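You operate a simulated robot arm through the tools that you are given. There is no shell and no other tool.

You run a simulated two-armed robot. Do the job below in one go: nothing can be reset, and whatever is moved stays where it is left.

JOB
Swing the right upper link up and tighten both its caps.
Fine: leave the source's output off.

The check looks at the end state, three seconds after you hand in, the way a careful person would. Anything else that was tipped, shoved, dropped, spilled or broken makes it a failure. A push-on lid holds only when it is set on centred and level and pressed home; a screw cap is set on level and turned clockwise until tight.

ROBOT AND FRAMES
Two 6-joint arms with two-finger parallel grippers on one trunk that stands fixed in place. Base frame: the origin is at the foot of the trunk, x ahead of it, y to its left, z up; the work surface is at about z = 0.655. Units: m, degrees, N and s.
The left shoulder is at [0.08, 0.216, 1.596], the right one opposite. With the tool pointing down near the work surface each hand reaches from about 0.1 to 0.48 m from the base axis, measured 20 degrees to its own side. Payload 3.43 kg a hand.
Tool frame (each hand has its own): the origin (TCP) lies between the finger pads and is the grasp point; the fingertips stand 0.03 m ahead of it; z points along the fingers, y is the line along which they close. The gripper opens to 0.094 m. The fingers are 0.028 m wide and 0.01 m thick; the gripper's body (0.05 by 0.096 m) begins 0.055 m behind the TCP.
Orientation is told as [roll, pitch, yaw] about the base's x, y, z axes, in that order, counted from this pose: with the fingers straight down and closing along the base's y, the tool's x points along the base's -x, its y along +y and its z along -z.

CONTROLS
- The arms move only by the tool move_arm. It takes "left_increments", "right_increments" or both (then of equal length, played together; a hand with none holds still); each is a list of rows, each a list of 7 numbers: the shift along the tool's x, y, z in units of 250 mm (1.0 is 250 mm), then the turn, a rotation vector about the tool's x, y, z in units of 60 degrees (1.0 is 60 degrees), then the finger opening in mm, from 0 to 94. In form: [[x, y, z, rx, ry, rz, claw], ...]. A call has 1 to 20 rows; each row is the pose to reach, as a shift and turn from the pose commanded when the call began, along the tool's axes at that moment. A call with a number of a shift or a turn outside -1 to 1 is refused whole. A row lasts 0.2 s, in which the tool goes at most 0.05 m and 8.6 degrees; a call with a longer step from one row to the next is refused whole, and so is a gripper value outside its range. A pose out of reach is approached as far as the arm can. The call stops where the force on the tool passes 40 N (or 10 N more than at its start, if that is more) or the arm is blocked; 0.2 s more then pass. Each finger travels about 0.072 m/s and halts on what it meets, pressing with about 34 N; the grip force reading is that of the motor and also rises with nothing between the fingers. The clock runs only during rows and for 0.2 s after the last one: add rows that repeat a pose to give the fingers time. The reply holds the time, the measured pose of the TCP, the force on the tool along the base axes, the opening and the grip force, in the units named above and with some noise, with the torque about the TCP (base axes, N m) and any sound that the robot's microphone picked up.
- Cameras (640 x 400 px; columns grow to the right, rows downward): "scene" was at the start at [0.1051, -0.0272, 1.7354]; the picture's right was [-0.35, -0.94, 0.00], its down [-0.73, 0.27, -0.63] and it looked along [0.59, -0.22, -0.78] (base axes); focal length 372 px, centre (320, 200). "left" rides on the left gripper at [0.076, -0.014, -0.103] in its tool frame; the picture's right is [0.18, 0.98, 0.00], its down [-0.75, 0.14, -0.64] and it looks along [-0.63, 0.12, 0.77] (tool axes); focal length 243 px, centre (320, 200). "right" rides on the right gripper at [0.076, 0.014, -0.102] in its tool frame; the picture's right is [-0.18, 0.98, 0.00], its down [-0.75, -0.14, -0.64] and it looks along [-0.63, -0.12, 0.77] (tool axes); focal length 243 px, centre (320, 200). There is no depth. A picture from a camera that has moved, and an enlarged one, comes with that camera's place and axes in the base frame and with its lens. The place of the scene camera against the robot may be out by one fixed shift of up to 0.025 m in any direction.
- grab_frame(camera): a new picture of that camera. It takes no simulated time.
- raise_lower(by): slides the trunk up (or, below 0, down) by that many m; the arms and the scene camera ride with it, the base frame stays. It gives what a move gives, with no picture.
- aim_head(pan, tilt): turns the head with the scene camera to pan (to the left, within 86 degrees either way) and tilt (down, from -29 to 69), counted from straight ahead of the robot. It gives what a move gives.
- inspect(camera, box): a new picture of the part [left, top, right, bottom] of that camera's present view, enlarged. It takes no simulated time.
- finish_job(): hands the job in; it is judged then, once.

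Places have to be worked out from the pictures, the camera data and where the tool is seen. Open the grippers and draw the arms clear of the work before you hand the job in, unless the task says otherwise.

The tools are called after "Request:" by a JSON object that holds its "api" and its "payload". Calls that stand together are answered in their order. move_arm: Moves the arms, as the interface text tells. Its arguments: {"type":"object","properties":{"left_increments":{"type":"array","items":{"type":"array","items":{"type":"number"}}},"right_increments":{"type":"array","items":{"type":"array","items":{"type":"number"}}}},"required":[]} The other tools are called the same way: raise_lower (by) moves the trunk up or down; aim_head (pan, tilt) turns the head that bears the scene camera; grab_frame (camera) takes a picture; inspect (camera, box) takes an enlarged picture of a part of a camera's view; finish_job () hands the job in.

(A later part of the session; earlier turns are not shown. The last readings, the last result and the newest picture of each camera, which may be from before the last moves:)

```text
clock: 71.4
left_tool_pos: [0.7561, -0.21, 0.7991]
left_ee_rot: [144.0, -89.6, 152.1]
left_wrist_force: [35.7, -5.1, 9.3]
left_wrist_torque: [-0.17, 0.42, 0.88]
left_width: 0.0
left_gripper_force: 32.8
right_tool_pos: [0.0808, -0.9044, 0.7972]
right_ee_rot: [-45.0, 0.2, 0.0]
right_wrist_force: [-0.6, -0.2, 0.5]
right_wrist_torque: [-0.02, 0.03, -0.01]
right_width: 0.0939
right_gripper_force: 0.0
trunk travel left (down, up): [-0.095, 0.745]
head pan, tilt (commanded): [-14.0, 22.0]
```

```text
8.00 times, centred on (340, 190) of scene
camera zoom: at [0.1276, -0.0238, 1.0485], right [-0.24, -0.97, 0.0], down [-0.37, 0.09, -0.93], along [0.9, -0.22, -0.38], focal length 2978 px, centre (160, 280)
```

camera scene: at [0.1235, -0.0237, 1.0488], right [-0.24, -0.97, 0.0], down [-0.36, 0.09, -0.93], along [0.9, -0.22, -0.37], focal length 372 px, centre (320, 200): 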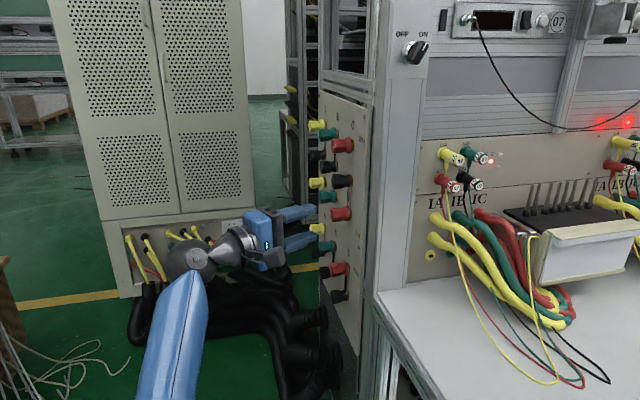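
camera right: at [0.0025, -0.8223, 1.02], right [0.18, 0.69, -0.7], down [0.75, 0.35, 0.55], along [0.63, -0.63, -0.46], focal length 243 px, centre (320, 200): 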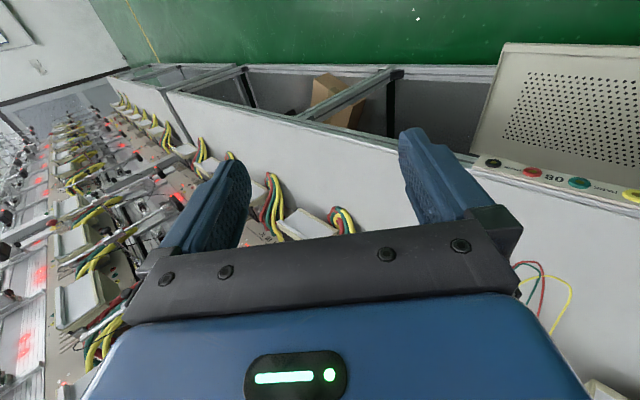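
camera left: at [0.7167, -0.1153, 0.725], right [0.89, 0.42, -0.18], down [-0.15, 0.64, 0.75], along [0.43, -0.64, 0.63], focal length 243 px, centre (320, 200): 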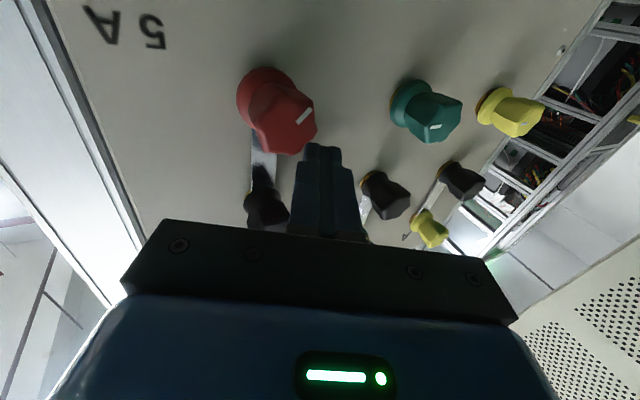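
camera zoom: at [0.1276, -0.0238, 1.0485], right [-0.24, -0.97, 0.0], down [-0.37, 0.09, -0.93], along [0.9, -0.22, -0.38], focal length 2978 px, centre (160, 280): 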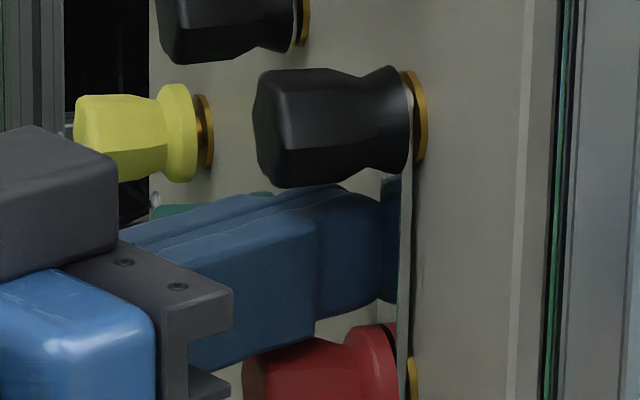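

Blocked now: 36 N toward −x with the link not turning. So either it is clamped by the black cap or opens the other way. I back off, turn the hand back, and go to the black pivot cap to loosen it.

Request:
{"api": "move_arm", "payload": {"left_increments": [[0, 0.018, 0.0086, 0, 0, 0, 0], [0, 0.03, 0.0144, 0, 0, 0, 0], [0, 0.03, -0.1, 0, 0, 0, 0], [0, 0.03, -0.25, 0, 0, 0, 0], [0, 0, -0.3, 0, 0, -0.125, 10], [0, 0, -0.3, 0, 0, -0.25, 20], [0, 0, -0.3, 0, 0, -0.375, 30], [0, 0, -0.3, 0, 0, -0.5, 45], [0, 0, -0.3, 0, 0, -0.625, 45], [0, 0, -0.3, 0, 0, -0.75, 45], [0, 0, -0.3, 0, 0, -0.875, 45], [0, 0, -0.3, 0, 0, -1.0, 45]]}}

Request:
{"api": "move_arm", "payload": {"left_increments": [[0, 0, 0, 0, 0, -0.125, 45], [0, 0, 0, 0, 0, -0.25, 45], [0, 0, 0, 0, 0, -0.375, 45], [0, 0, 0, 0, 0, -0.5, 45]]}}

Request:
{"api": "grab_frame", "payload": {"camera": "left"}}

Request:
{"api": "inspect", "payload": {"camera": "scene", "box": [290, 160, 386, 220]}}

```text
clock: 74.0
left_tool_pos: [0.7195, -0.1443, 0.8006]
left_ee_rot: [-90.2, -30.2, 25.7]
left_wrist_force: [0.0, -0.2, -0.5]
left_wrist_torque: [0.0, -0.01, 0.01]
left_width: 0.0451
left_gripper_force: 0.1
right_tool_pos: [0.0791, -0.9043, 0.7974]
right_ee_rot: [-45.0, 0.0, 0.0]
right_wrist_force: [0.4, -1.1, 0.1]
right_wrist_torque: [0.02, -0.01, -0.03]
right_width: 0.094
right_gripper_force: 0.1
trunk travel left (down, up): [-0.095, 0.745]
head pan, tilt (commanded): [-14.0, 22.0]
```

```text
clock: 75.0
left_tool_pos: [0.7203, -0.1438, 0.8002]
left_ee_rot: [-90.2, -0.2, 25.6]
left_wrist_force: [-0.6, 0.3, 0.8]
left_wrist_torque: [-0.01, 0.0, 0.03]
left_width: 0.0449
left_gripper_force: 0.1
right_tool_pos: [0.0794, -0.9047, 0.796]
right_ee_rot: [-45.0, 0.0, -0.1]
right_wrist_force: [0.0, 0.1, 0.8]
right_wrist_torque: [0.04, 0.0, 0.04]
right_width: 0.0939
right_gripper_force: 0.1
trunk travel left (down, up): [-0.095, 0.745]
head pan, tilt (commanded): [-14.0, 22.0]
```

```text
taken
camera left: at [0.6077, -0.0823, 0.8149], right [-0.16, -0.08, -0.98], down [0.4, 0.9, -0.14], along [0.9, -0.42, -0.11], focal length 243 px, centre (320, 200)
```

left: 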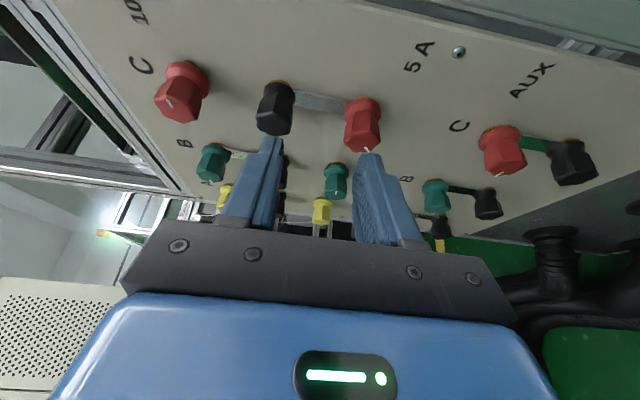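

```text
6.67 times, centred on (338, 190) of scene
camera zoom: at [0.1236, -0.0233, 1.0488], right [-0.24, -0.97, 0.0], down [-0.36, 0.09, -0.93], along [0.9, -0.22, -0.37], focal length 2481 px, centre (200, 267)
```

zoom: 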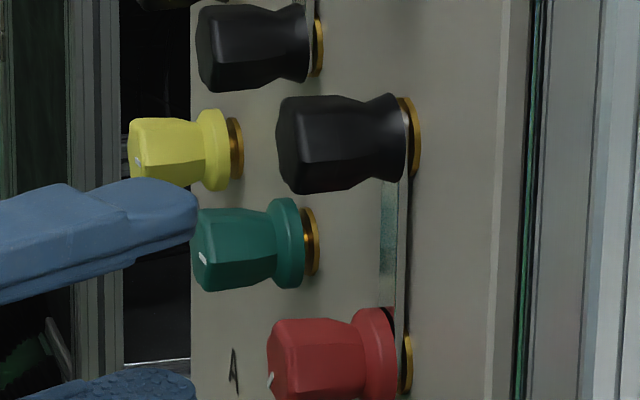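

The link still lies straight down. I move up in front of the black cap and check the alignment.

Request:
{"api": "move_arm", "payload": {"left_increments": [[-0.001, -0.066, 0.01, 0, 0, 0, 45], [-0.002, -0.132, 0.023, 0, 0, 0, 45]]}}

Request:
{"api": "inspect", "payload": {"camera": "left", "box": [240, 60, 400, 160]}}

```text
clock: 75.6
left_tool_pos: [0.7222, -0.149, 0.8321]
left_ee_rot: [-90.2, -0.2, 25.4]
left_wrist_force: [0.0, -0.8, -0.1]
left_wrist_torque: [-0.01, 0.01, 0.0]
left_width: 0.045
left_gripper_force: 0.2
right_tool_pos: [0.0784, -0.9045, 0.7969]
right_ee_rot: [-45.0, 0.0, -0.1]
right_wrist_force: [-0.1, -0.7, -0.5]
right_wrist_torque: [-0.05, 0.01, 0.01]
right_width: 0.094
right_gripper_force: 0.0
trunk travel left (down, up): [-0.095, 0.745]
head pan, tilt (commanded): [-14.0, 22.0]
```

```text
4.00 times, centred on (320, 110) of left
camera zoom: at [0.6105, -0.0874, 0.8478], right [-0.16, -0.08, -0.98], down [0.4, 0.9, -0.14], along [0.9, -0.42, -0.11], focal length 970 px, centre (320, 560)
```

zoom: 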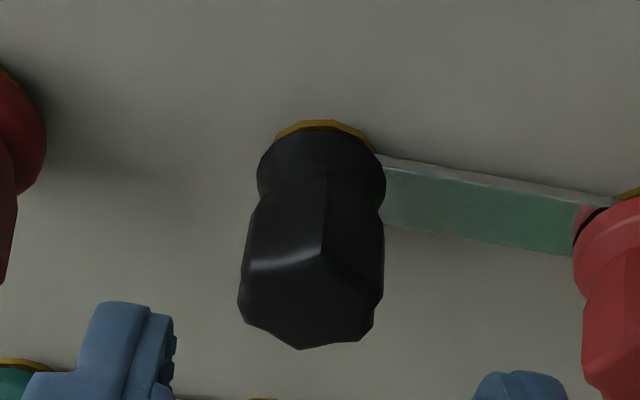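

The black cap sits about 1.6 mm above the finger centre line; I correct that while advancing to straddle it, then close.

Request:
{"api": "move_arm", "payload": {"left_increments": [[-0.001, -0.0064, 0.08, 0, 0, 0, 45], [-0.001, -0.0064, 0.15, 0, 0, 0, 45], [-0.001, -0.0064, 0.195, 0, 0, 0, 45], [-0.001, -0.0064, 0.209, 0, 0, 0, 45], [-0.001, -0.0064, 0.209, 0, 0, 0, 30], [-0.001, -0.0064, 0.209, 0, 0, 0, 18], [-0.001, -0.0064, 0.209, 0, 0, 0, 18]]}}

Request:
{"api": "inspect", "payload": {"camera": "scene", "box": [290, 150, 386, 210]}}

Request:
{"api": "grab_frame", "payload": {"camera": "left"}}

```text
clock: 77.2
left_tool_pos: [0.7451, -0.1962, 0.8343]
left_ee_rot: [-90.2, -0.3, 25.5]
left_wrist_force: [2.3, -1.6, 3.0]
left_wrist_torque: [-0.07, -0.02, 0.05]
left_width: 0.0262
left_gripper_force: 45.1
right_tool_pos: [0.0789, -0.9044, 0.7964]
right_ee_rot: [-45.0, 0.0, 0.0]
right_wrist_force: [0.4, 0.6, -0.2]
right_wrist_torque: [0.04, 0.01, 0.0]
right_width: 0.0939
right_gripper_force: 0.1
trunk travel left (down, up): [-0.095, 0.745]
head pan, tilt (commanded): [-14.0, 22.0]
```

```text
6.67 times, centred on (338, 180) of scene
camera zoom: at [0.1236, -0.0234, 1.0488], right [-0.24, -0.97, 0.0], down [-0.36, 0.09, -0.93], along [0.9, -0.22, -0.37], focal length 2481 px, centre (200, 333)
```

zoom: 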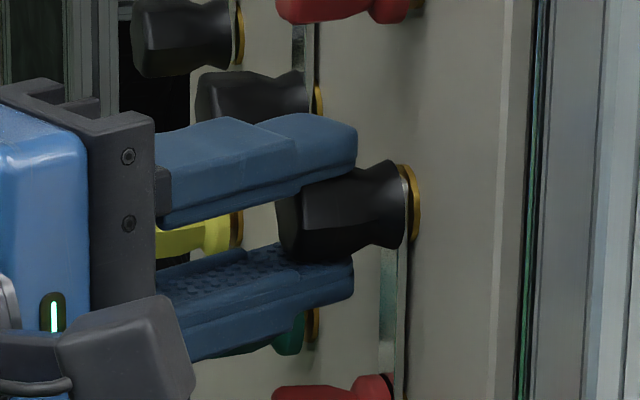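

```text
taken
camera left: at [0.6334, -0.1346, 0.8496], right [-0.16, -0.08, -0.98], down [0.4, 0.9, -0.14], along [0.9, -0.42, -0.11], focal length 243 px, centre (320, 200)
```

left: 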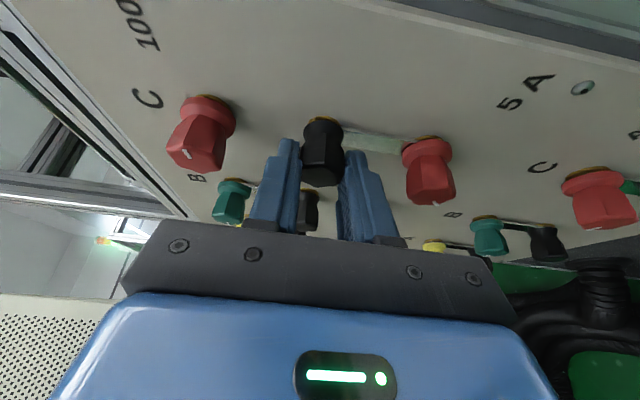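

Well gripped (26 mm, small forces). I turn the black cap counter-clockwise 14° and look at the torque.

Request:
{"api": "move_arm", "payload": {"left_increments": [[-0.0004, -0.0048, 0.0002, -0.0504, 0, -0.1052, 18], [-0.001, -0.0096, 0.0005, -0.1008, 0, -0.2105, 18]]}}

Request:
{"api": "inspect", "payload": {"camera": "left", "box": [240, 90, 400, 190]}}

```text
clock: 77.8
left_tool_pos: [0.7463, -0.1959, 0.836]
left_ee_rot: [-84.0, 12.4, 26.3]
left_wrist_force: [1.1, -1.2, 1.2]
left_wrist_torque: [0.07, -0.69, -0.02]
left_width: 0.0262
left_gripper_force: 45.5
right_tool_pos: [0.0786, -0.9037, 0.7973]
right_ee_rot: [-45.1, 0.0, -0.1]
right_wrist_force: [-0.7, 0.0, -1.0]
right_wrist_torque: [-0.01, -0.01, 0.04]
right_width: 0.0938
right_gripper_force: 0.0
trunk travel left (down, up): [-0.095, 0.745]
head pan, tilt (commanded): [-14.0, 22.0]
```

```text
4.00 times, centred on (320, 140) of left
camera zoom: at [0.6402, -0.1346, 0.8784], right [-0.39, -0.08, -0.92], down [0.36, 0.9, -0.23], along [0.85, -0.42, -0.33], focal length 970 px, centre (320, 440)
```

zoom: 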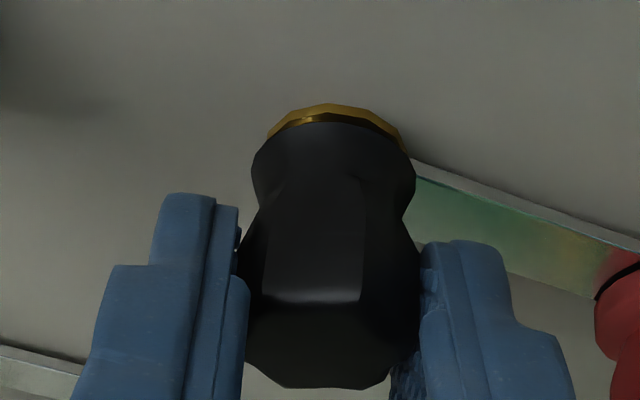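

The black cap resists (0.69 N·m) – it is tight and clamps the link. I keep turning counter-clockwise to 45°.

Request:
{"api": "move_arm", "payload": {"left_increments": [[0, -0.0054, 0, -0.0576, 0, -0.1203, 18], [-0.001, -0.0111, 0.0006, -0.1152, 0, -0.2405, 18], [-0.003, -0.0165, 0.0014, -0.1728, 0, -0.3608, 18], [-0.005, -0.0208, 0.0024, -0.2232, 0, -0.466, 18]]}}

Request:
{"api": "inspect", "payload": {"camera": "left", "box": [240, 90, 400, 190]}}

Request:
{"api": "inspect", "payload": {"camera": "scene", "box": [290, 150, 386, 210]}}

```text
clock: 78.8
left_tool_pos: [0.7482, -0.1963, 0.8382]
left_ee_rot: [-66.4, 39.7, 34.1]
left_wrist_force: [-6.5, 2.3, -17.2]
left_wrist_torque: [0.47, -0.44, 0.18]
left_width: 0.0263
left_gripper_force: 45.0
right_tool_pos: [0.0801, -0.9035, 0.7957]
right_ee_rot: [-45.0, 0.1, 0.0]
right_wrist_force: [0.1, 0.5, -0.7]
right_wrist_torque: [0.03, -0.03, -0.01]
right_width: 0.0941
right_gripper_force: 0.1
trunk travel left (down, up): [-0.095, 0.745]
head pan, tilt (commanded): [-14.0, 22.0]
```

```text
4.00 times, centred on (320, 140) of left
camera zoom: at [0.6802, -0.1349, 0.9296], right [-0.81, -0.08, -0.58], down [0.19, 0.91, -0.38], along [0.55, -0.42, -0.72], focal length 970 px, centre (320, 440)
```

zoom: 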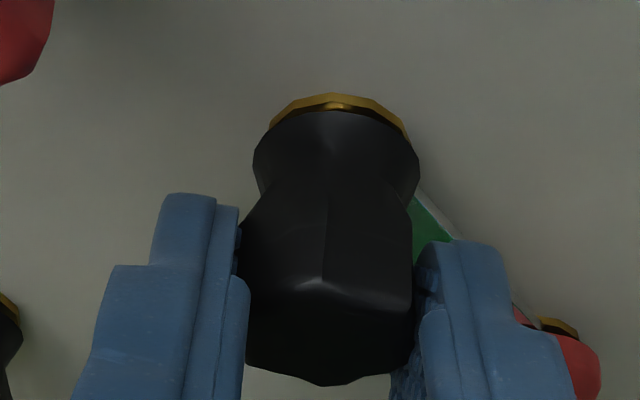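

```text
6.67 times, centred on (338, 180) of scene
camera zoom: at [0.1246, -0.0236, 1.0484], right [-0.24, -0.97, 0.0], down [-0.36, 0.09, -0.93], along [0.9, -0.22, -0.38], focal length 2481 px, centre (200, 333)
```

zoom: 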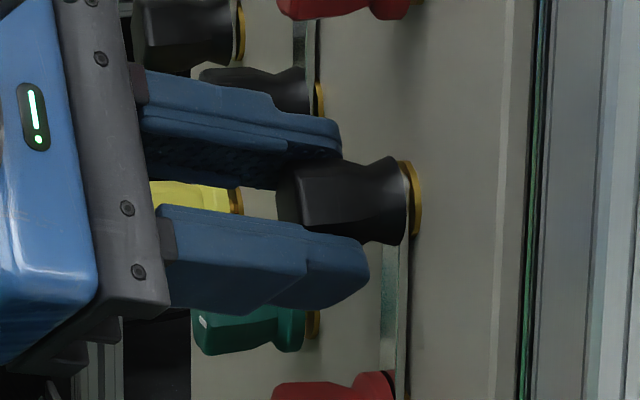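

The knob facets show the gripper slipped around the black cap (pads sat on its corners). Before regripping I turn back clockwise with the grip on, to learn whether it moves freely that way.

Request:
{"api": "move_arm", "payload": {"left_increments": [[0.001, 0.005, -0.0005, 0.0504, 0, 0.1052, 18], [0.003, 0.0104, -0.001, 0.1008, 0, 0.2105, 18], [0.004, 0.0156, -0.0017, 0.1512, 0, 0.3157, 18], [0.005, 0.0208, -0.0024, 0.2016, 0, 0.421, 18]]}}

Request:
{"api": "inspect", "payload": {"camera": "left", "box": [240, 90, 400, 190]}}

```text
clock: 79.8
left_tool_pos: [0.7432, -0.1957, 0.8376]
left_ee_rot: [-82.6, 14.9, 26.3]
left_wrist_force: [-15.8, 4.4, -18.8]
left_wrist_torque: [0.17, 0.72, -0.35]
left_width: 0.0262
left_gripper_force: 45.1
right_tool_pos: [0.0785, -0.9038, 0.7965]
right_ee_rot: [-45.0, 0.0, 0.0]
right_wrist_force: [-0.5, 0.7, 0.1]
right_wrist_torque: [-0.02, -0.02, -0.01]
right_width: 0.0937
right_gripper_force: 0.1
trunk travel left (down, up): [-0.095, 0.745]
head pan, tilt (commanded): [-14.0, 22.0]
```

```text
4.00 times, centred on (320, 140) of left
camera zoom: at [0.6399, -0.1345, 0.8853], right [-0.44, -0.08, -0.89], down [0.35, 0.9, -0.25], along [0.83, -0.42, -0.37], focal length 970 px, centre (320, 440)
```

zoom: 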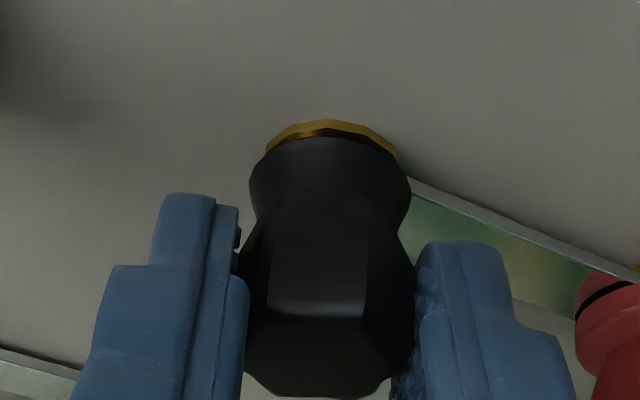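

Same resistance both ways: the black cap is tight. From the grips I get the true axis at x≈0.7525, z≈0.8343. I open, rotate the hand to −22.5° so the pads lie on flats of the octagonal knob, re-centre, and close again.

Request:
{"api": "move_arm", "payload": {"left_increments": [[0, 0, 0, 0, 0, 0, 45], [0, 0, 0, 0, 0, 0, 45], [-0.003, 0.0046, 0.0015, 0.0564, 0, 0.1179, 45], [-0.006, 0.0091, 0.003, 0.1129, 0, 0.2357, 45], [-0.009, 0.0137, 0.0044, 0.1693, 0, 0.3536, 45], [-0.012, 0.0182, 0.0058, 0.2258, 0, 0.4714, 45], [-0.0152, 0.0228, 0.0073, 0.2822, 0, 0.5893, 45], [-0.0152, 0.0228, 0.0073, 0.2822, 0, 0.5893, 30], [-0.0152, 0.0228, 0.0073, 0.2822, 0, 0.5893, 18], [-0.0152, 0.0228, 0.0073, 0.2822, 0, 0.5893, 18]]}}

Request:
{"api": "inspect", "payload": {"camera": "left", "box": [240, 90, 400, 190]}}

```text
clock: 82.0
left_tool_pos: [0.7468, -0.1953, 0.8323]
left_ee_rot: [-100.1, -20.4, 27.3]
left_wrist_force: [-0.3, -0.2, -0.1]
left_wrist_torque: [-0.16, -0.09, 0.25]
left_width: 0.0264
left_gripper_force: 45.0
right_tool_pos: [0.0783, -0.9034, 0.797]
right_ee_rot: [-45.0, 0.1, -0.1]
right_wrist_force: [-0.6, 0.3, -0.1]
right_wrist_torque: [0.03, -0.03, -0.02]
right_width: 0.0938
right_gripper_force: 0.1
trunk travel left (down, up): [-0.095, 0.745]
head pan, tilt (commanded): [-14.0, 22.0]
```

```text
4.00 times, centred on (320, 140) of left
camera zoom: at [0.637, -0.1341, 0.8035], right [0.22, -0.08, -0.97], down [0.43, 0.9, 0.02], along [0.88, -0.42, 0.24], focal length 970 px, centre (320, 440)
```

zoom: 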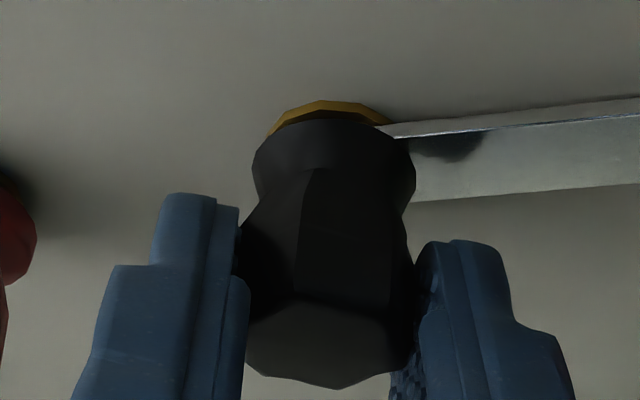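

The grip width is the same at all angles, so the knob grips like a plain cylinder. I try a counter-clockwise stroke of 24° from this centred grip and read the torque.

Request:
{"api": "move_arm", "payload": {"left_increments": [[-0.0004, -0.0036, 0.0002, -0.0576, 0, -0.1203, 10], [-0.0008, -0.0073, 0.0004, -0.1152, 0, -0.2405, 10], [-0.0014, -0.0111, 0.0007, -0.1728, 0, -0.3608, 10]]}}

Request:
{"api": "inspect", "payload": {"camera": "left", "box": [240, 90, 400, 190]}}

```text
clock: 82.8
left_tool_pos: [0.7456, -0.1956, 0.8356]
left_ee_rot: [-89.5, 1.3, 25.7]
left_wrist_force: [0.8, 1.0, 0.4]
left_wrist_torque: [0.03, -0.55, 0.1]
left_width: 0.0264
left_gripper_force: 45.2
right_tool_pos: [0.0785, -0.9041, 0.7965]
right_ee_rot: [-45.1, 0.0, 0.0]
right_wrist_force: [0.2, 0.3, 1.1]
right_wrist_torque: [-0.04, 0.0, 0.02]
right_width: 0.0939
right_gripper_force: 0.0
trunk travel left (down, up): [-0.095, 0.745]
head pan, tilt (commanded): [-14.0, 22.0]
```

```text
4.00 times, centred on (320, 140) of left
camera zoom: at [0.6335, -0.1342, 0.8536], right [-0.19, -0.08, -0.98], down [0.4, 0.9, -0.15], along [0.9, -0.42, -0.14], focal length 970 px, centre (320, 440)
```

zoom: 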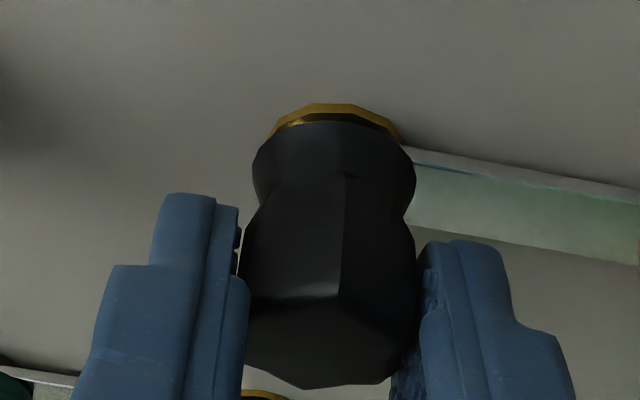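

No movement of the black cap – the fingers slip at about 0.6–0.7 N·m. Before forcing anything, I check whether the link is free to swing toward +x. I release, back off, and turn the hand so that a flat finger side can push +x from the link's −x side.

Request:
{"api": "move_arm", "payload": {"left_increments": [[0, 0, 0, 0, 0, 0, 45], [0, 0, 0, 0, 0, 0, 45], [0, 0, -0.12, 0, 0, 0, 45], [0, 0, -0.24, 0, 0, 0, 45], [0, 0, -0.24, 0, 0, 0.125, 30], [0, 0, -0.24, 0, 0, 0.25, 15], [0, 0, -0.24, 0, 0, 0.375, 0], [0, 0, -0.24, 0, 0, 0.5, 0], [0, 0, -0.24, 0, 0, 0.625, 0], [0, 0, -0.24, 0, 0, 0.75, 0], [0, 0, -0.24, 0, 0, 0.875, 0], [0, 0, -0.24, 0, 0, 1.0, 0]]}}

Request:
{"api": "move_arm", "payload": {"left_increments": [[0, 0, 0, 0, 0, 0.13, 0], [0, 0, 0, 0, 0, 0.26, 0], [0, 0, 0, 0, 0, 0.39, 0], [0, 0, 0, 0, 0, 0.525, 0]]}}

Request:
{"api": "inspect", "payload": {"camera": "scene", "box": [316, 165, 364, 195]}}

Request:
{"api": "grab_frame", "payload": {"camera": "left"}}

```text
clock: 85.4
left_tool_pos: [0.7198, -0.1415, 0.8362]
left_ee_rot: [-88.8, -58.8, 24.5]
left_wrist_force: [0.3, -0.3, 0.2]
left_wrist_torque: [-0.01, 0.04, -0.03]
left_width: 0.0002
left_gripper_force: 32.7
right_tool_pos: [0.0789, -0.9037, 0.7966]
right_ee_rot: [-45.0, 0.0, 0.0]
right_wrist_force: [0.1, -0.4, -0.4]
right_wrist_torque: [-0.03, 0.03, -0.02]
right_width: 0.0941
right_gripper_force: 0.0
trunk travel left (down, up): [-0.095, 0.745]
head pan, tilt (commanded): [-14.0, 22.0]
```

```text
clock: 86.4
left_tool_pos: [0.7186, -0.1417, 0.8356]
left_ee_rot: [27.6, -89.3, -92.0]
left_wrist_force: [0.5, 0.6, 0.7]
left_wrist_torque: [0.03, 0.0, 0.02]
left_width: 0.0
left_gripper_force: 33.0
right_tool_pos: [0.079, -0.9043, 0.7965]
right_ee_rot: [-45.0, 0.0, 0.1]
right_wrist_force: [-0.3, 0.2, -0.3]
right_wrist_torque: [0.01, 0.02, 0.0]
right_width: 0.094
right_gripper_force: 0.0
trunk travel left (down, up): [-0.095, 0.745]
head pan, tilt (commanded): [-14.0, 22.0]
```

```text
13.33 times, centred on (340, 180) of scene
camera zoom: at [0.1236, -0.0233, 1.0488], right [-0.24, -0.97, 0.0], down [-0.36, 0.09, -0.93], along [0.9, -0.22, -0.37], focal length 4963 px, centre (53, 467)
```

zoom: 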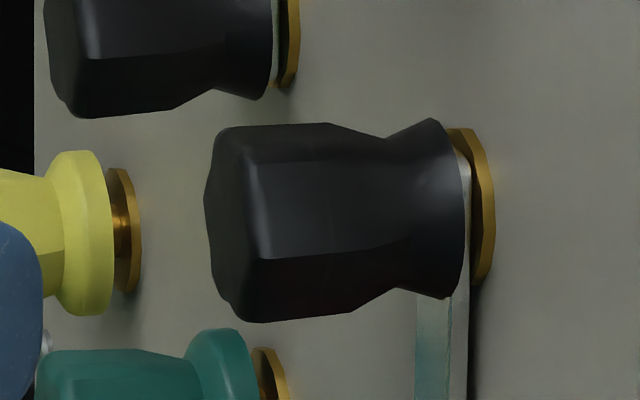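

```text
taken
camera left: at [0.6631, -0.0526, 0.762], right [0.89, 0.43, -0.18], down [-0.15, 0.63, 0.76], along [0.44, -0.65, 0.62], focal length 243 px, centre (320, 200)
```

left: 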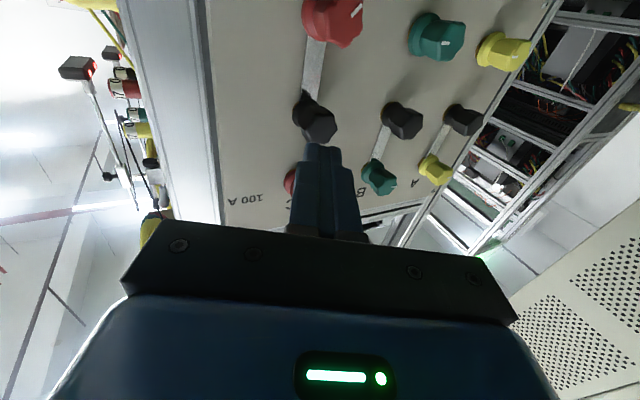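

The black cap has not moved at all. Now I yaw the hand to about 5° (almost square to the panel), which is reachable at smaller x, and move to the link's −x side.

Request:
{"api": "move_arm", "payload": {"left_increments": [[0, 0, 0, 0.114, 0, 0, 0], [0, 0, 0, 0.228, 0, 0, 0], [0, 0, 0, 0.3433, 0, 0, 0]]}}

Request:
{"api": "grab_frame", "payload": {"camera": "left"}}

```text
clock: 87.2
left_tool_pos: [0.7191, -0.1407, 0.8353]
left_ee_rot: [3.8, -89.4, -89.0]
left_wrist_force: [-0.6, -0.3, 0.0]
left_wrist_torque: [-0.03, 0.04, -0.05]
left_width: 0.0
left_gripper_force: 33.1
right_tool_pos: [0.079, -0.9051, 0.7978]
right_ee_rot: [-44.9, 0.0, 0.0]
right_wrist_force: [-0.2, -0.4, -0.6]
right_wrist_torque: [-0.03, -0.01, 0.04]
right_width: 0.0939
right_gripper_force: 0.0
trunk travel left (down, up): [-0.095, 0.745]
head pan, tilt (commanded): [-14.0, 22.0]
```

```text
taken
camera left: at [0.6972, -0.038, 0.7622], right [0.98, 0.09, -0.18], down [0.09, 0.64, 0.76], along [0.18, -0.76, 0.62], focal length 243 px, centre (320, 200)
```

left: 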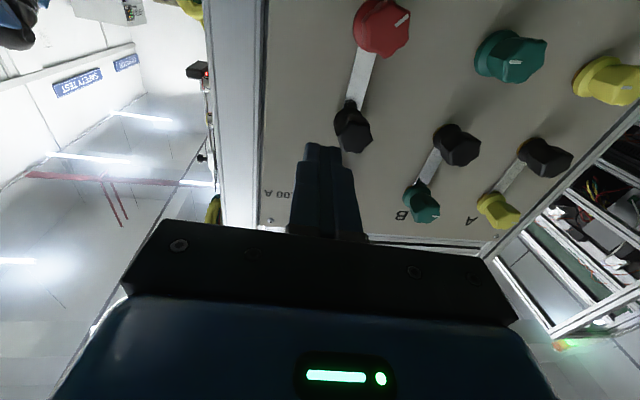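

Good. I bring the closed fingers down on the −x side of the link, creeping in near the panel.

Request:
{"api": "move_arm", "payload": {"left_increments": [[0.05, 0, 0.04, 0, 0, 0, 0], [0.1, -0.001, 0.08, 0, 0, 0, 0], [0.142, -0.003, 0.12, 0, 0, 0, 0], [0.142, -0.003, 0.176, 0, 0, 0, 0], [0.142, -0.008, 0.236, 0, 0, 0, 0], [0.142, -0.0095, 0.252, 0, 0, 0, 0], [0.142, -0.0102, 0.26, 0, 0, 0, 0], [0.142, -0.0107, 0.266, 0, 0, 0, 0]]}}

Request:
{"api": "inspect", "payload": {"camera": "scene", "box": [316, 165, 380, 205]}}

Request:
{"api": "inspect", "payload": {"camera": "left", "box": [240, 60, 400, 180]}}

```text
clock: 89.0
left_tool_pos: [0.7231, -0.2075, 0.8001]
left_ee_rot: [-2.0, -89.3, -83.1]
left_wrist_force: [-1.3, 0.1, 0.2]
left_wrist_torque: [-0.02, -0.01, 0.0]
left_width: 0.0002
left_gripper_force: 33.2
right_tool_pos: [0.079, -0.9043, 0.7962]
right_ee_rot: [-45.1, -0.1, 0.1]
right_wrist_force: [0.9, -0.3, -0.9]
right_wrist_torque: [-0.02, -0.05, 0.02]
right_width: 0.0945
right_gripper_force: 0.1
trunk travel left (down, up): [-0.095, 0.745]
head pan, tilt (commanded): [-14.0, 22.0]
```

```text
10.00 times, centred on (348, 185) of scene
camera zoom: at [0.1236, -0.0233, 1.0488], right [-0.24, -0.97, 0.0], down [-0.36, 0.09, -0.93], along [0.9, -0.22, -0.37], focal length 3722 px, centre (40, 350)
```

zoom: 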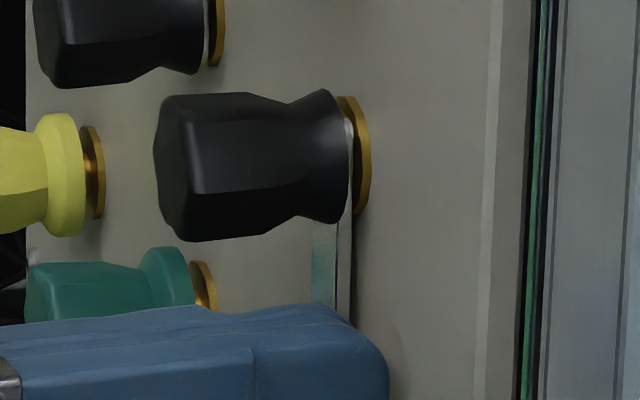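

```text
3.33 times, centred on (320, 120) of left
camera zoom: at [0.7001, -0.1041, 0.726], right [0.98, 0.09, -0.18], down [0.09, 0.64, 0.76], along [0.18, -0.76, 0.62], focal length 809 px, centre (320, 467)
```

zoom: 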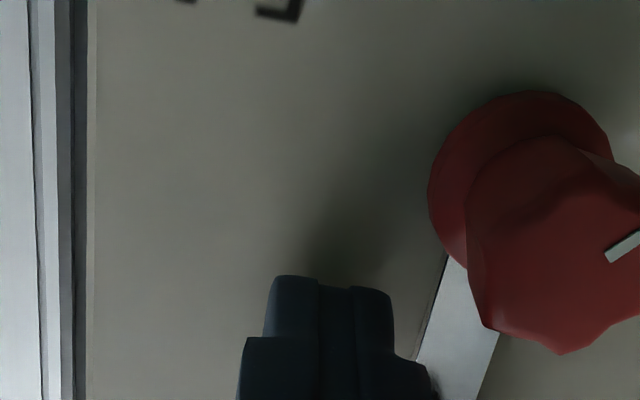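

The tip is at link level. I go 1.3 mm deeper and push toward +x in 2 mm steps, watching the force.

Request:
{"api": "move_arm", "payload": {"left_increments": [[0, -0.0005, 0.0052, 0, 0, 0, 0], [0, 0.0075, 0.0059, 0, 0, 0, 0], [0, 0.0155, 0.0066, 0, 0, 0, 0], [0, 0.0234, 0.0073, 0, 0, 0, 0], [0, 0.0314, 0.008, 0, 0, 0, 0]]}}

Request:
{"api": "inspect", "payload": {"camera": "left", "box": [240, 60, 400, 180]}}

Request:
{"api": "inspect", "payload": {"camera": "scene", "box": [316, 165, 380, 205]}}

```text
clock: 90.2
left_tool_pos: [0.7304, -0.2087, 0.7994]
left_ee_rot: [-5.9, -89.4, -79.1]
left_wrist_force: [-1.1, -0.5, -0.2]
left_wrist_torque: [0.01, 0.02, 0.02]
left_width: 0.0
left_gripper_force: 32.9
right_tool_pos: [0.0775, -0.9044, 0.7969]
right_ee_rot: [-44.9, 0.0, 0.0]
right_wrist_force: [0.5, 0.3, -0.5]
right_wrist_torque: [-0.02, 0.0, 0.01]
right_width: 0.0939
right_gripper_force: 0.1
trunk travel left (down, up): [-0.095, 0.745]
head pan, tilt (commanded): [-14.0, 22.0]
```

```text
3.33 times, centred on (320, 120) of left
camera zoom: at [0.7081, -0.1056, 0.7255], right [0.98, 0.09, -0.19], down [0.09, 0.64, 0.76], along [0.19, -0.76, 0.62], focal length 809 px, centre (320, 467)
```

zoom: 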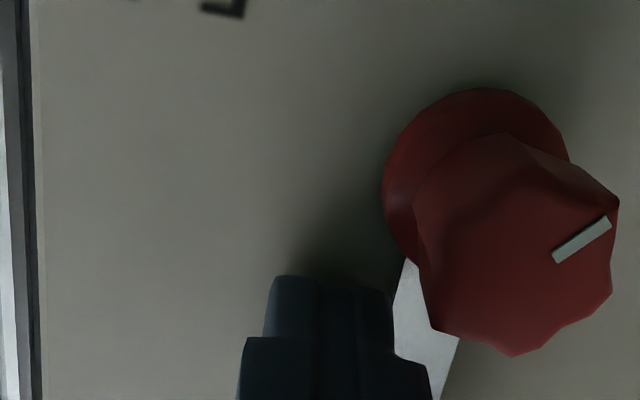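

```text
10.00 times, centred on (348, 185) of scene
camera zoom: at [0.1236, -0.0233, 1.0488], right [-0.24, -0.97, 0.0], down [-0.36, 0.09, -0.93], along [0.9, -0.22, -0.37], focal length 3722 px, centre (40, 350)
```

zoom: 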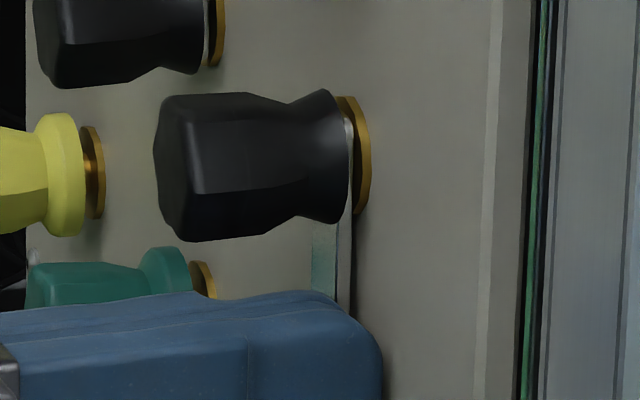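

The finger has just reached the link's −x edge. I push on toward +x by up to 8 mm.

Request:
{"api": "move_arm", "payload": {"left_increments": [[0, 0.008, 0.0007, 0, 0, 0, 0], [0, 0.0159, 0.0014, 0, 0, 0, 0], [0, 0.0239, 0.0021, 0, 0, 0, 0], [0, 0.0318, 0.0028, 0, 0, 0, 0]]}}

Request:
{"api": "inspect", "payload": {"camera": "left", "box": [240, 60, 400, 180]}}

Request:
{"api": "inspect", "payload": {"camera": "scene", "box": [316, 165, 380, 205]}}

```text
clock: 91.3
left_tool_pos: [0.7343, -0.2089, 0.7995]
left_ee_rot: [-0.2, -89.2, -85.9]
left_wrist_force: [-28.5, 17.4, -3.1]
left_wrist_torque: [-0.08, -0.32, -0.59]
left_width: 0.0001
left_gripper_force: 32.9
right_tool_pos: [0.079, -0.9022, 0.7986]
right_ee_rot: [-45.2, -0.1, 0.1]
right_wrist_force: [-0.1, -0.3, 0.2]
right_wrist_torque: [0.06, -0.02, 0.02]
right_width: 0.0941
right_gripper_force: 0.0
trunk travel left (down, up): [-0.095, 0.745]
head pan, tilt (commanded): [-14.0, 22.0]
stopped in row 4 (left hand): the force on the tool passed its limit at 41 N (the readings are from after the stop); the commanded pose is now the measured one
```

```text
3.33 times, centred on (320, 120) of left
camera zoom: at [0.7132, -0.1052, 0.7264], right [0.98, 0.07, -0.18], down [0.1, 0.64, 0.76], along [0.17, -0.77, 0.62], focal length 809 px, centre (320, 467)
```

zoom: 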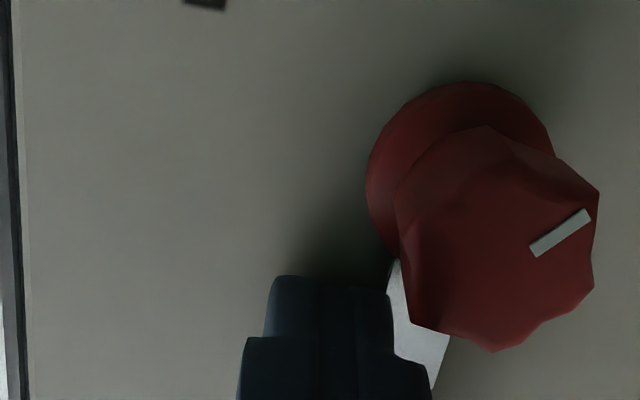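

```text
10.00 times, centred on (348, 185) of scene
camera zoom: at [0.1207, -0.0207, 1.0493], right [-0.24, -0.97, 0.0], down [-0.36, 0.09, -0.93], along [0.9, -0.22, -0.37], focal length 3722 px, centre (40, 350)
```

zoom: 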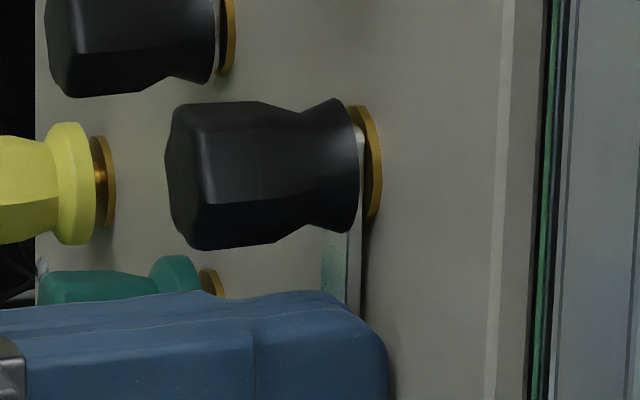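

Blocked toward +x too (41 N), so the link really is clamped. Forcing it would be wrong. I withdraw, turn the hand back, and will first back the 5A cap off further, then find a better way to loosen the black cap.

Request:
{"api": "move_arm", "payload": {"left_increments": [[0, -0.02, 0, 0, 0, 0, 0], [0, -0.024, -0.1, 0, 0, 0, 0], [0, -0.024, -0.24, 0, 0, 0, 0], [0, -0.024, -0.26, -0.12, 0, 0, 0], [0, -0.024, -0.26, -0.24, 0, 0, 0], [0, -0.024, -0.26, -0.3617, 0, 0, 0]]}}

Request:
{"api": "move_arm", "payload": {"left_increments": [[0, 0, 0, 0, 0, -0.14, 10], [0, 0, 0, 0, 0, -0.28, 20], [0, 0, 0, 0, 0, -0.42, 30], [0, 0, 0, 0, 0, -0.56, 45], [0, 0, 0, 0, 0, -0.7, 45], [0, 0, 0, 0, 0, -0.84, 45], [0, 0, 0, 0, 0, -0.98, 45]]}}

Request:
{"api": "move_arm", "payload": {"left_increments": [[0, 0, 0, 0, 0, -0.14, 45], [0, 0, 0, 0, 0, -0.28, 45], [0, 0, 0, 0, 0, -0.42, 45], [0, 0, 0, 0, 0, -0.545, 45]]}}

Request:
{"api": "grab_frame", "payload": {"camera": "left"}}

```text
clock: 92.7
left_tool_pos: [0.7259, -0.1453, 0.7983]
left_ee_rot: [13.4, -89.1, -77.2]
left_wrist_force: [-0.2, 0.6, -1.2]
left_wrist_torque: [-0.03, -0.02, -0.02]
left_width: 0.0001
left_gripper_force: 32.9
right_tool_pos: [0.0791, -0.9056, 0.7962]
right_ee_rot: [-45.0, 0.0, 0.0]
right_wrist_force: [-1.3, -0.2, -0.1]
right_wrist_torque: [-0.02, 0.0, -0.02]
right_width: 0.0938
right_gripper_force: 0.0
trunk travel left (down, up): [-0.095, 0.745]
head pan, tilt (commanded): [-14.0, 22.0]
```

```text
clock: 94.3
left_tool_pos: [0.7264, -0.146, 0.798]
left_ee_rot: [-88.9, -31.2, 25.6]
left_wrist_force: [-0.3, 0.1, -0.7]
left_wrist_torque: [0.0, -0.01, 0.01]
left_width: 0.0448
left_gripper_force: 0.2
right_tool_pos: [0.0801, -0.904, 0.796]
right_ee_rot: [-45.0, 0.0, 0.0]
right_wrist_force: [0.6, -0.9, 0.4]
right_wrist_torque: [-0.01, 0.0, 0.0]
right_width: 0.0939
right_gripper_force: 0.1
trunk travel left (down, up): [-0.095, 0.745]
head pan, tilt (commanded): [-14.0, 22.0]
```

```text
clock: 95.3
left_tool_pos: [0.7262, -0.1462, 0.7979]
left_ee_rot: [-89.2, 1.5, 26.1]
left_wrist_force: [-0.7, 0.0, 0.2]
left_wrist_torque: [0.01, 0.01, -0.04]
left_width: 0.045
left_gripper_force: 0.0
right_tool_pos: [0.0791, -0.9039, 0.7958]
right_ee_rot: [-45.0, 0.0, -0.1]
right_wrist_force: [0.4, -0.6, 0.5]
right_wrist_torque: [0.01, 0.0, 0.02]
right_width: 0.0938
right_gripper_force: 0.0
trunk travel left (down, up): [-0.095, 0.745]
head pan, tilt (commanded): [-14.0, 22.0]
```

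```text
taken
camera left: at [0.6136, -0.0862, 0.8173], right [-0.19, -0.08, -0.98], down [0.39, 0.91, -0.15], along [0.9, -0.41, -0.15], focal length 243 px, centre (320, 200)
```

left: 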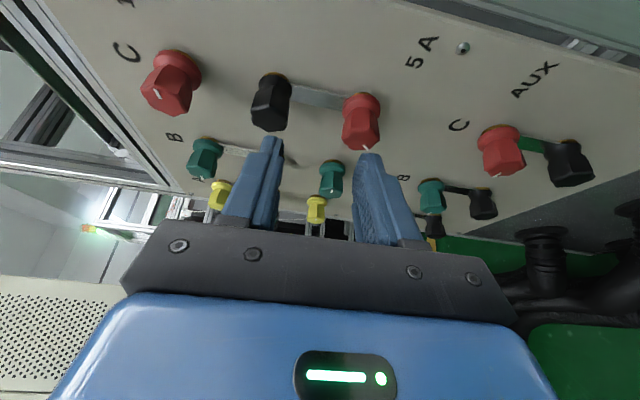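

Hand is level again. I lower it in front of the 5A cap, pre-rotated to −30° for a full counter-clockwise stroke.

Request:
{"api": "move_arm", "payload": {"left_increments": [[-0.002, 0.045, 0.002, 0.0576, 0, 0.1203, 45], [-0.004, 0.091, 0.005, 0.1152, 0, 0.2405, 45], [-0.005, 0.136, 0.007, 0.1728, 0, 0.3608, 45], [-0.007, 0.182, 0.01, 0.2304, 0, 0.4811, 45]]}}

Request:
{"api": "move_arm", "payload": {"left_increments": [[0, 0, 0.08, 0, 0, 0, 45], [0, 0, 0.15, 0, 0, 0, 45], [0, 0, 0.2, 0, 0, 0, 45]]}}

Request:
{"api": "grab_frame", "payload": {"camera": "left"}}

Request:
{"api": "inspect", "payload": {"camera": "scene", "box": [270, 170, 382, 240]}}

```text
clock: 96.3
left_tool_pos: [0.7285, -0.1468, 0.7517]
left_ee_rot: [-104.2, -27.3, 29.4]
left_wrist_force: [0.9, -0.2, -0.2]
left_wrist_torque: [0.0, -0.01, 0.0]
left_width: 0.0451
left_gripper_force: 0.2
right_tool_pos: [0.0791, -0.9034, 0.7961]
right_ee_rot: [-45.0, 0.0, -0.1]
right_wrist_force: [0.8, 1.0, -0.1]
right_wrist_torque: [-0.03, 0.02, 0.02]
right_width: 0.0939
right_gripper_force: 0.1
trunk travel left (down, up): [-0.095, 0.745]
head pan, tilt (commanded): [-14.0, 22.0]
```

```text
clock: 97.1
left_tool_pos: [0.7467, -0.1922, 0.7617]
left_ee_rot: [-104.0, -27.4, 29.4]
left_wrist_force: [0.7, -0.3, -0.3]
left_wrist_torque: [0.0, -0.02, -0.02]
left_width: 0.0453
left_gripper_force: 0.1
right_tool_pos: [0.0787, -0.9049, 0.7964]
right_ee_rot: [-45.0, 0.0, 0.0]
right_wrist_force: [0.3, 0.9, 0.3]
right_wrist_torque: [-0.02, 0.0, 0.01]
right_width: 0.094
right_gripper_force: 0.0
trunk travel left (down, up): [-0.095, 0.745]
head pan, tilt (commanded): [-14.0, 22.0]
```

```text
taken
camera left: at [0.6423, -0.1323, 0.7193], right [0.36, -0.07, -0.93], down [0.41, 0.91, 0.09], along [0.84, -0.41, 0.35], focal length 243 px, centre (320, 200)
```

left: 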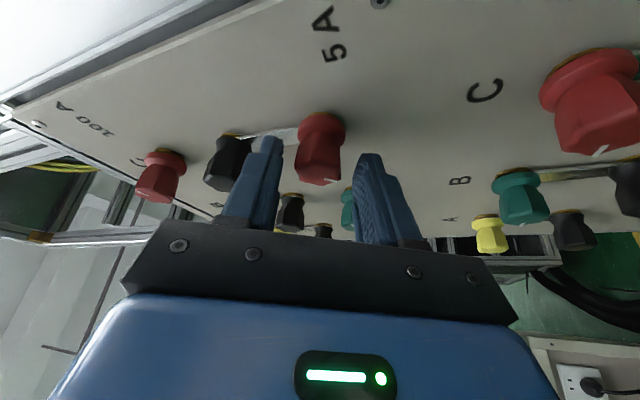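

```text
5.71 times, centred on (326, 205) of scene
camera zoom: at [0.1236, -0.0234, 1.0488], right [-0.24, -0.97, 0.0], down [-0.36, 0.09, -0.93], along [0.9, -0.22, -0.37], focal length 2127 px, centre (286, 171)
```

zoom: 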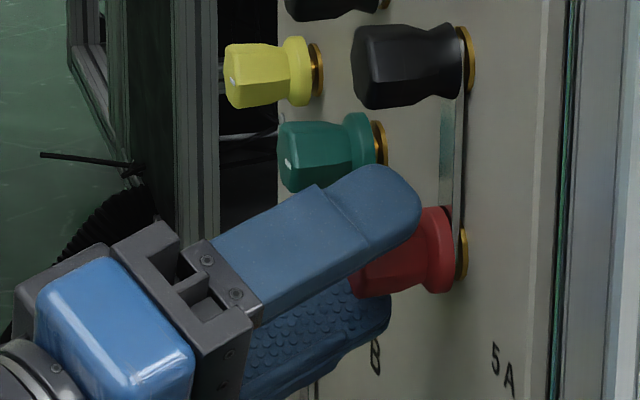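

The fingers straddle the 5A cap. I run one full 60° counter-clockwise stroke: close, turn, open, return.

Request:
{"api": "move_arm", "payload": {"left_increments": [[0, -0.0064, 0, 0, 0, 0, 20], [0, -0.0064, 0, 0, 0, 0, 18], [-0.0002, -0.0103, 0.0001, -0.054, 0, -0.1128, 18], [-0.0009, -0.0142, 0.0004, -0.108, 0, -0.2255, 18], [-0.0021, -0.0179, 0.001, -0.162, 0, -0.3383, 18], [-0.0036, -0.0214, 0.0018, -0.216, 0, -0.451, 18], [-0.0056, -0.0247, 0.0027, -0.27, 0, -0.5638, 18], [-0.0079, -0.0276, 0.0038, -0.324, 0, -0.6765, 18], [-0.0106, -0.0302, 0.0051, -0.378, 0, -0.7893, 18], [-0.0135, -0.0324, 0.0065, -0.432, 0, -0.902, 18]]}}

Request:
{"api": "inspect", "payload": {"camera": "scene", "box": [300, 190, 380, 240]}}

```text
clock: 99.3
left_tool_pos: [0.7461, -0.1924, 0.7693]
left_ee_rot: [-75.9, 26.5, 29.7]
left_wrist_force: [2.6, 1.7, -8.7]
left_wrist_torque: [0.21, 0.02, -0.32]
left_width: 0.0249
left_gripper_force: 45.4
right_tool_pos: [0.0799, -0.905, 0.7963]
right_ee_rot: [-44.9, 0.1, -0.1]
right_wrist_force: [-0.2, -0.4, -0.1]
right_wrist_torque: [-0.02, -0.01, 0.0]
right_width: 0.094
right_gripper_force: 0.0
trunk travel left (down, up): [-0.095, 0.745]
head pan, tilt (commanded): [-14.0, 22.0]
```

```text
8.00 times, centred on (340, 215) of scene
camera zoom: at [0.1251, -0.0234, 1.0485], right [-0.24, -0.97, 0.0], down [-0.37, 0.09, -0.93], along [0.9, -0.22, -0.38], focal length 2978 px, centre (160, 80)
```

zoom: 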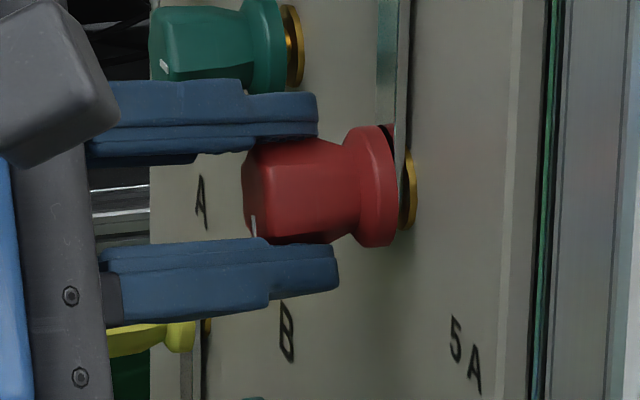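

The 5A cap turns freely (0.02 N·m; mark now at the bottom). I run further open-return-grip-turn cycles to raise this cap, so I can also see how the link end sits on the stud.

Request:
{"api": "move_arm", "payload": {"left_increments": [[0, 0.002, 0, 0, 0, 0, 45], [0, 0.002, 0, 0, 0, 0, 45], [-0.0002, 0.0039, 0.0001, 0.054, 0, 0.1128, 45], [-0.0009, 0.0078, 0.0004, 0.108, 0, 0.2255, 45], [-0.0021, 0.0115, 0.001, 0.162, 0, 0.3383, 45], [-0.0036, 0.015, 0.0018, 0.216, 0, 0.451, 45], [-0.0056, 0.0183, 0.0027, 0.27, 0, 0.5638, 45], [-0.0079, 0.0212, 0.0038, 0.324, 0, 0.6765, 45], [-0.0106, 0.0238, 0.0051, 0.378, 0, 0.7893, 45], [-0.0135, 0.026, 0.0065, 0.432, 0, 0.902, 45], [-0.0135, 0.026, 0.0065, 0.432, 0, 0.902, 20], [-0.0135, 0.026, 0.0065, 0.432, 0, 0.902, 18], [-0.0106, 0.0238, 0.0051, 0.378, 0, 0.7893, 18], [-0.0079, 0.0212, 0.0038, 0.324, 0, 0.6765, 18], [-0.0056, 0.0183, 0.0027, 0.27, 0, 0.5638, 18], [-0.0036, 0.015, 0.0018, 0.216, 0, 0.451, 18], [-0.0021, 0.0115, 0.001, 0.162, 0, 0.3383, 18], [-0.0009, 0.0078, 0.0004, 0.108, 0, 0.2255, 18], [-0.0002, 0.0039, 0.0001, 0.054, 0, 0.1128, 18], [0, 0.002, 0, 0, 0, 0, 18]]}}

Request:
{"api": "inspect", "payload": {"camera": "scene", "box": [300, 190, 380, 240]}}

```text
clock: 103.5
left_tool_pos: [0.7459, -0.1929, 0.7697]
left_ee_rot: [-75.8, 26.4, 29.5]
left_wrist_force: [0.3, 1.7, -10.7]
left_wrist_torque: [0.04, 0.04, -0.41]
left_width: 0.0252
left_gripper_force: 45.1
right_tool_pos: [0.0788, -0.904, 0.7959]
right_ee_rot: [-45.0, 0.1, 0.0]
right_wrist_force: [-0.4, 0.1, -0.1]
right_wrist_torque: [0.02, -0.02, 0.03]
right_width: 0.0937
right_gripper_force: 0.0
trunk travel left (down, up): [-0.095, 0.745]
head pan, tilt (commanded): [-14.0, 22.0]
```

```text
8.00 times, centred on (340, 215) of scene
camera zoom: at [0.1248, -0.0235, 1.0486], right [-0.24, -0.97, 0.0], down [-0.36, 0.09, -0.93], along [0.9, -0.22, -0.38], focal length 2978 px, centre (160, 80)
```

zoom: 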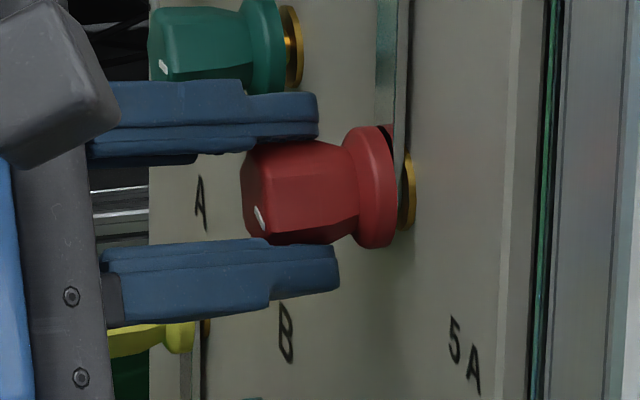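

The 5A cap has turned ~165° in all. I open, back out, and compare its height over the post to learn the thread lift.

Request:
{"api": "move_arm", "payload": {"left_increments": [[0, 0, 0, 0, 0, 0, 45], [0, 0, 0, 0, 0, 0, 45], [0, 0, -0.1, 0, 0, 0, 45], [0, 0, -0.25, 0, 0, 0, 45]]}}

Request:
{"api": "inspect", "payload": {"camera": "scene", "box": [340, 205, 364, 220]}}

Request:
{"api": "inspect", "payload": {"camera": "scene", "box": [316, 195, 364, 225]}}

Request:
{"api": "grab_frame", "payload": {"camera": "left"}}

```text
clock: 104.5
left_tool_pos: [0.7209, -0.137, 0.7854]
left_ee_rot: [-76.1, 26.4, 29.4]
left_wrist_force: [0.8, 0.2, -0.6]
left_wrist_torque: [0.0, -0.03, 0.02]
left_width: 0.0451
left_gripper_force: 0.0
right_tool_pos: [0.0778, -0.9033, 0.7972]
right_ee_rot: [-45.0, 0.0, 0.0]
right_wrist_force: [-0.7, 0.0, -0.3]
right_wrist_torque: [0.01, -0.01, -0.03]
right_width: 0.0937
right_gripper_force: 0.1
trunk travel left (down, up): [-0.095, 0.745]
head pan, tilt (commanded): [-14.0, 22.0]
```

```text
16.00 times, centred on (352, 212) of scene
camera zoom: at [0.1235, -0.0227, 1.0488], right [-0.24, -0.97, 0.0], down [-0.36, 0.09, -0.93], along [0.9, -0.22, -0.37], focal length 5955 px, centre (-192, 0)
```

zoom: 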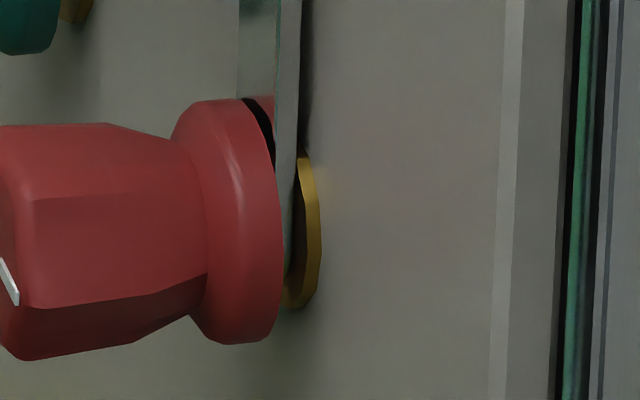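

```text
13.33 times, centred on (340, 210) of scene
camera zoom: at [0.1235, -0.0227, 1.0488], right [-0.24, -0.97, 0.0], down [-0.36, 0.09, -0.93], along [0.9, -0.22, -0.37], focal length 4963 px, centre (53, 67)
```

zoom: 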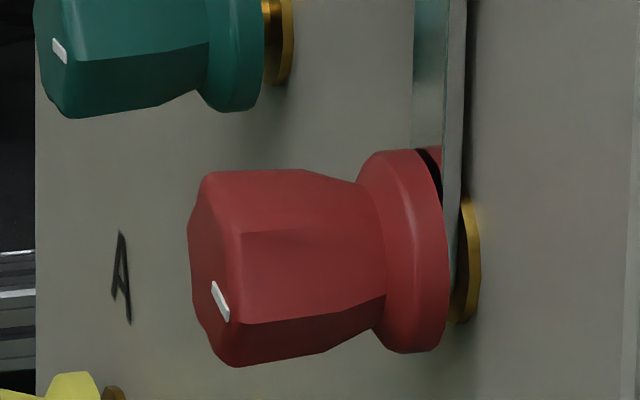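

```text
taken
camera left: at [0.6294, -0.0762, 0.8549], right [-0.63, -0.08, -0.77], down [0.27, 0.91, -0.32], along [0.73, -0.41, -0.55], focal length 243 px, centre (320, 200)
```

left: 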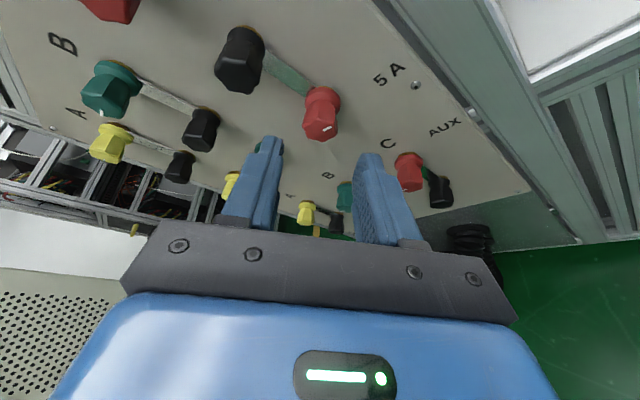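

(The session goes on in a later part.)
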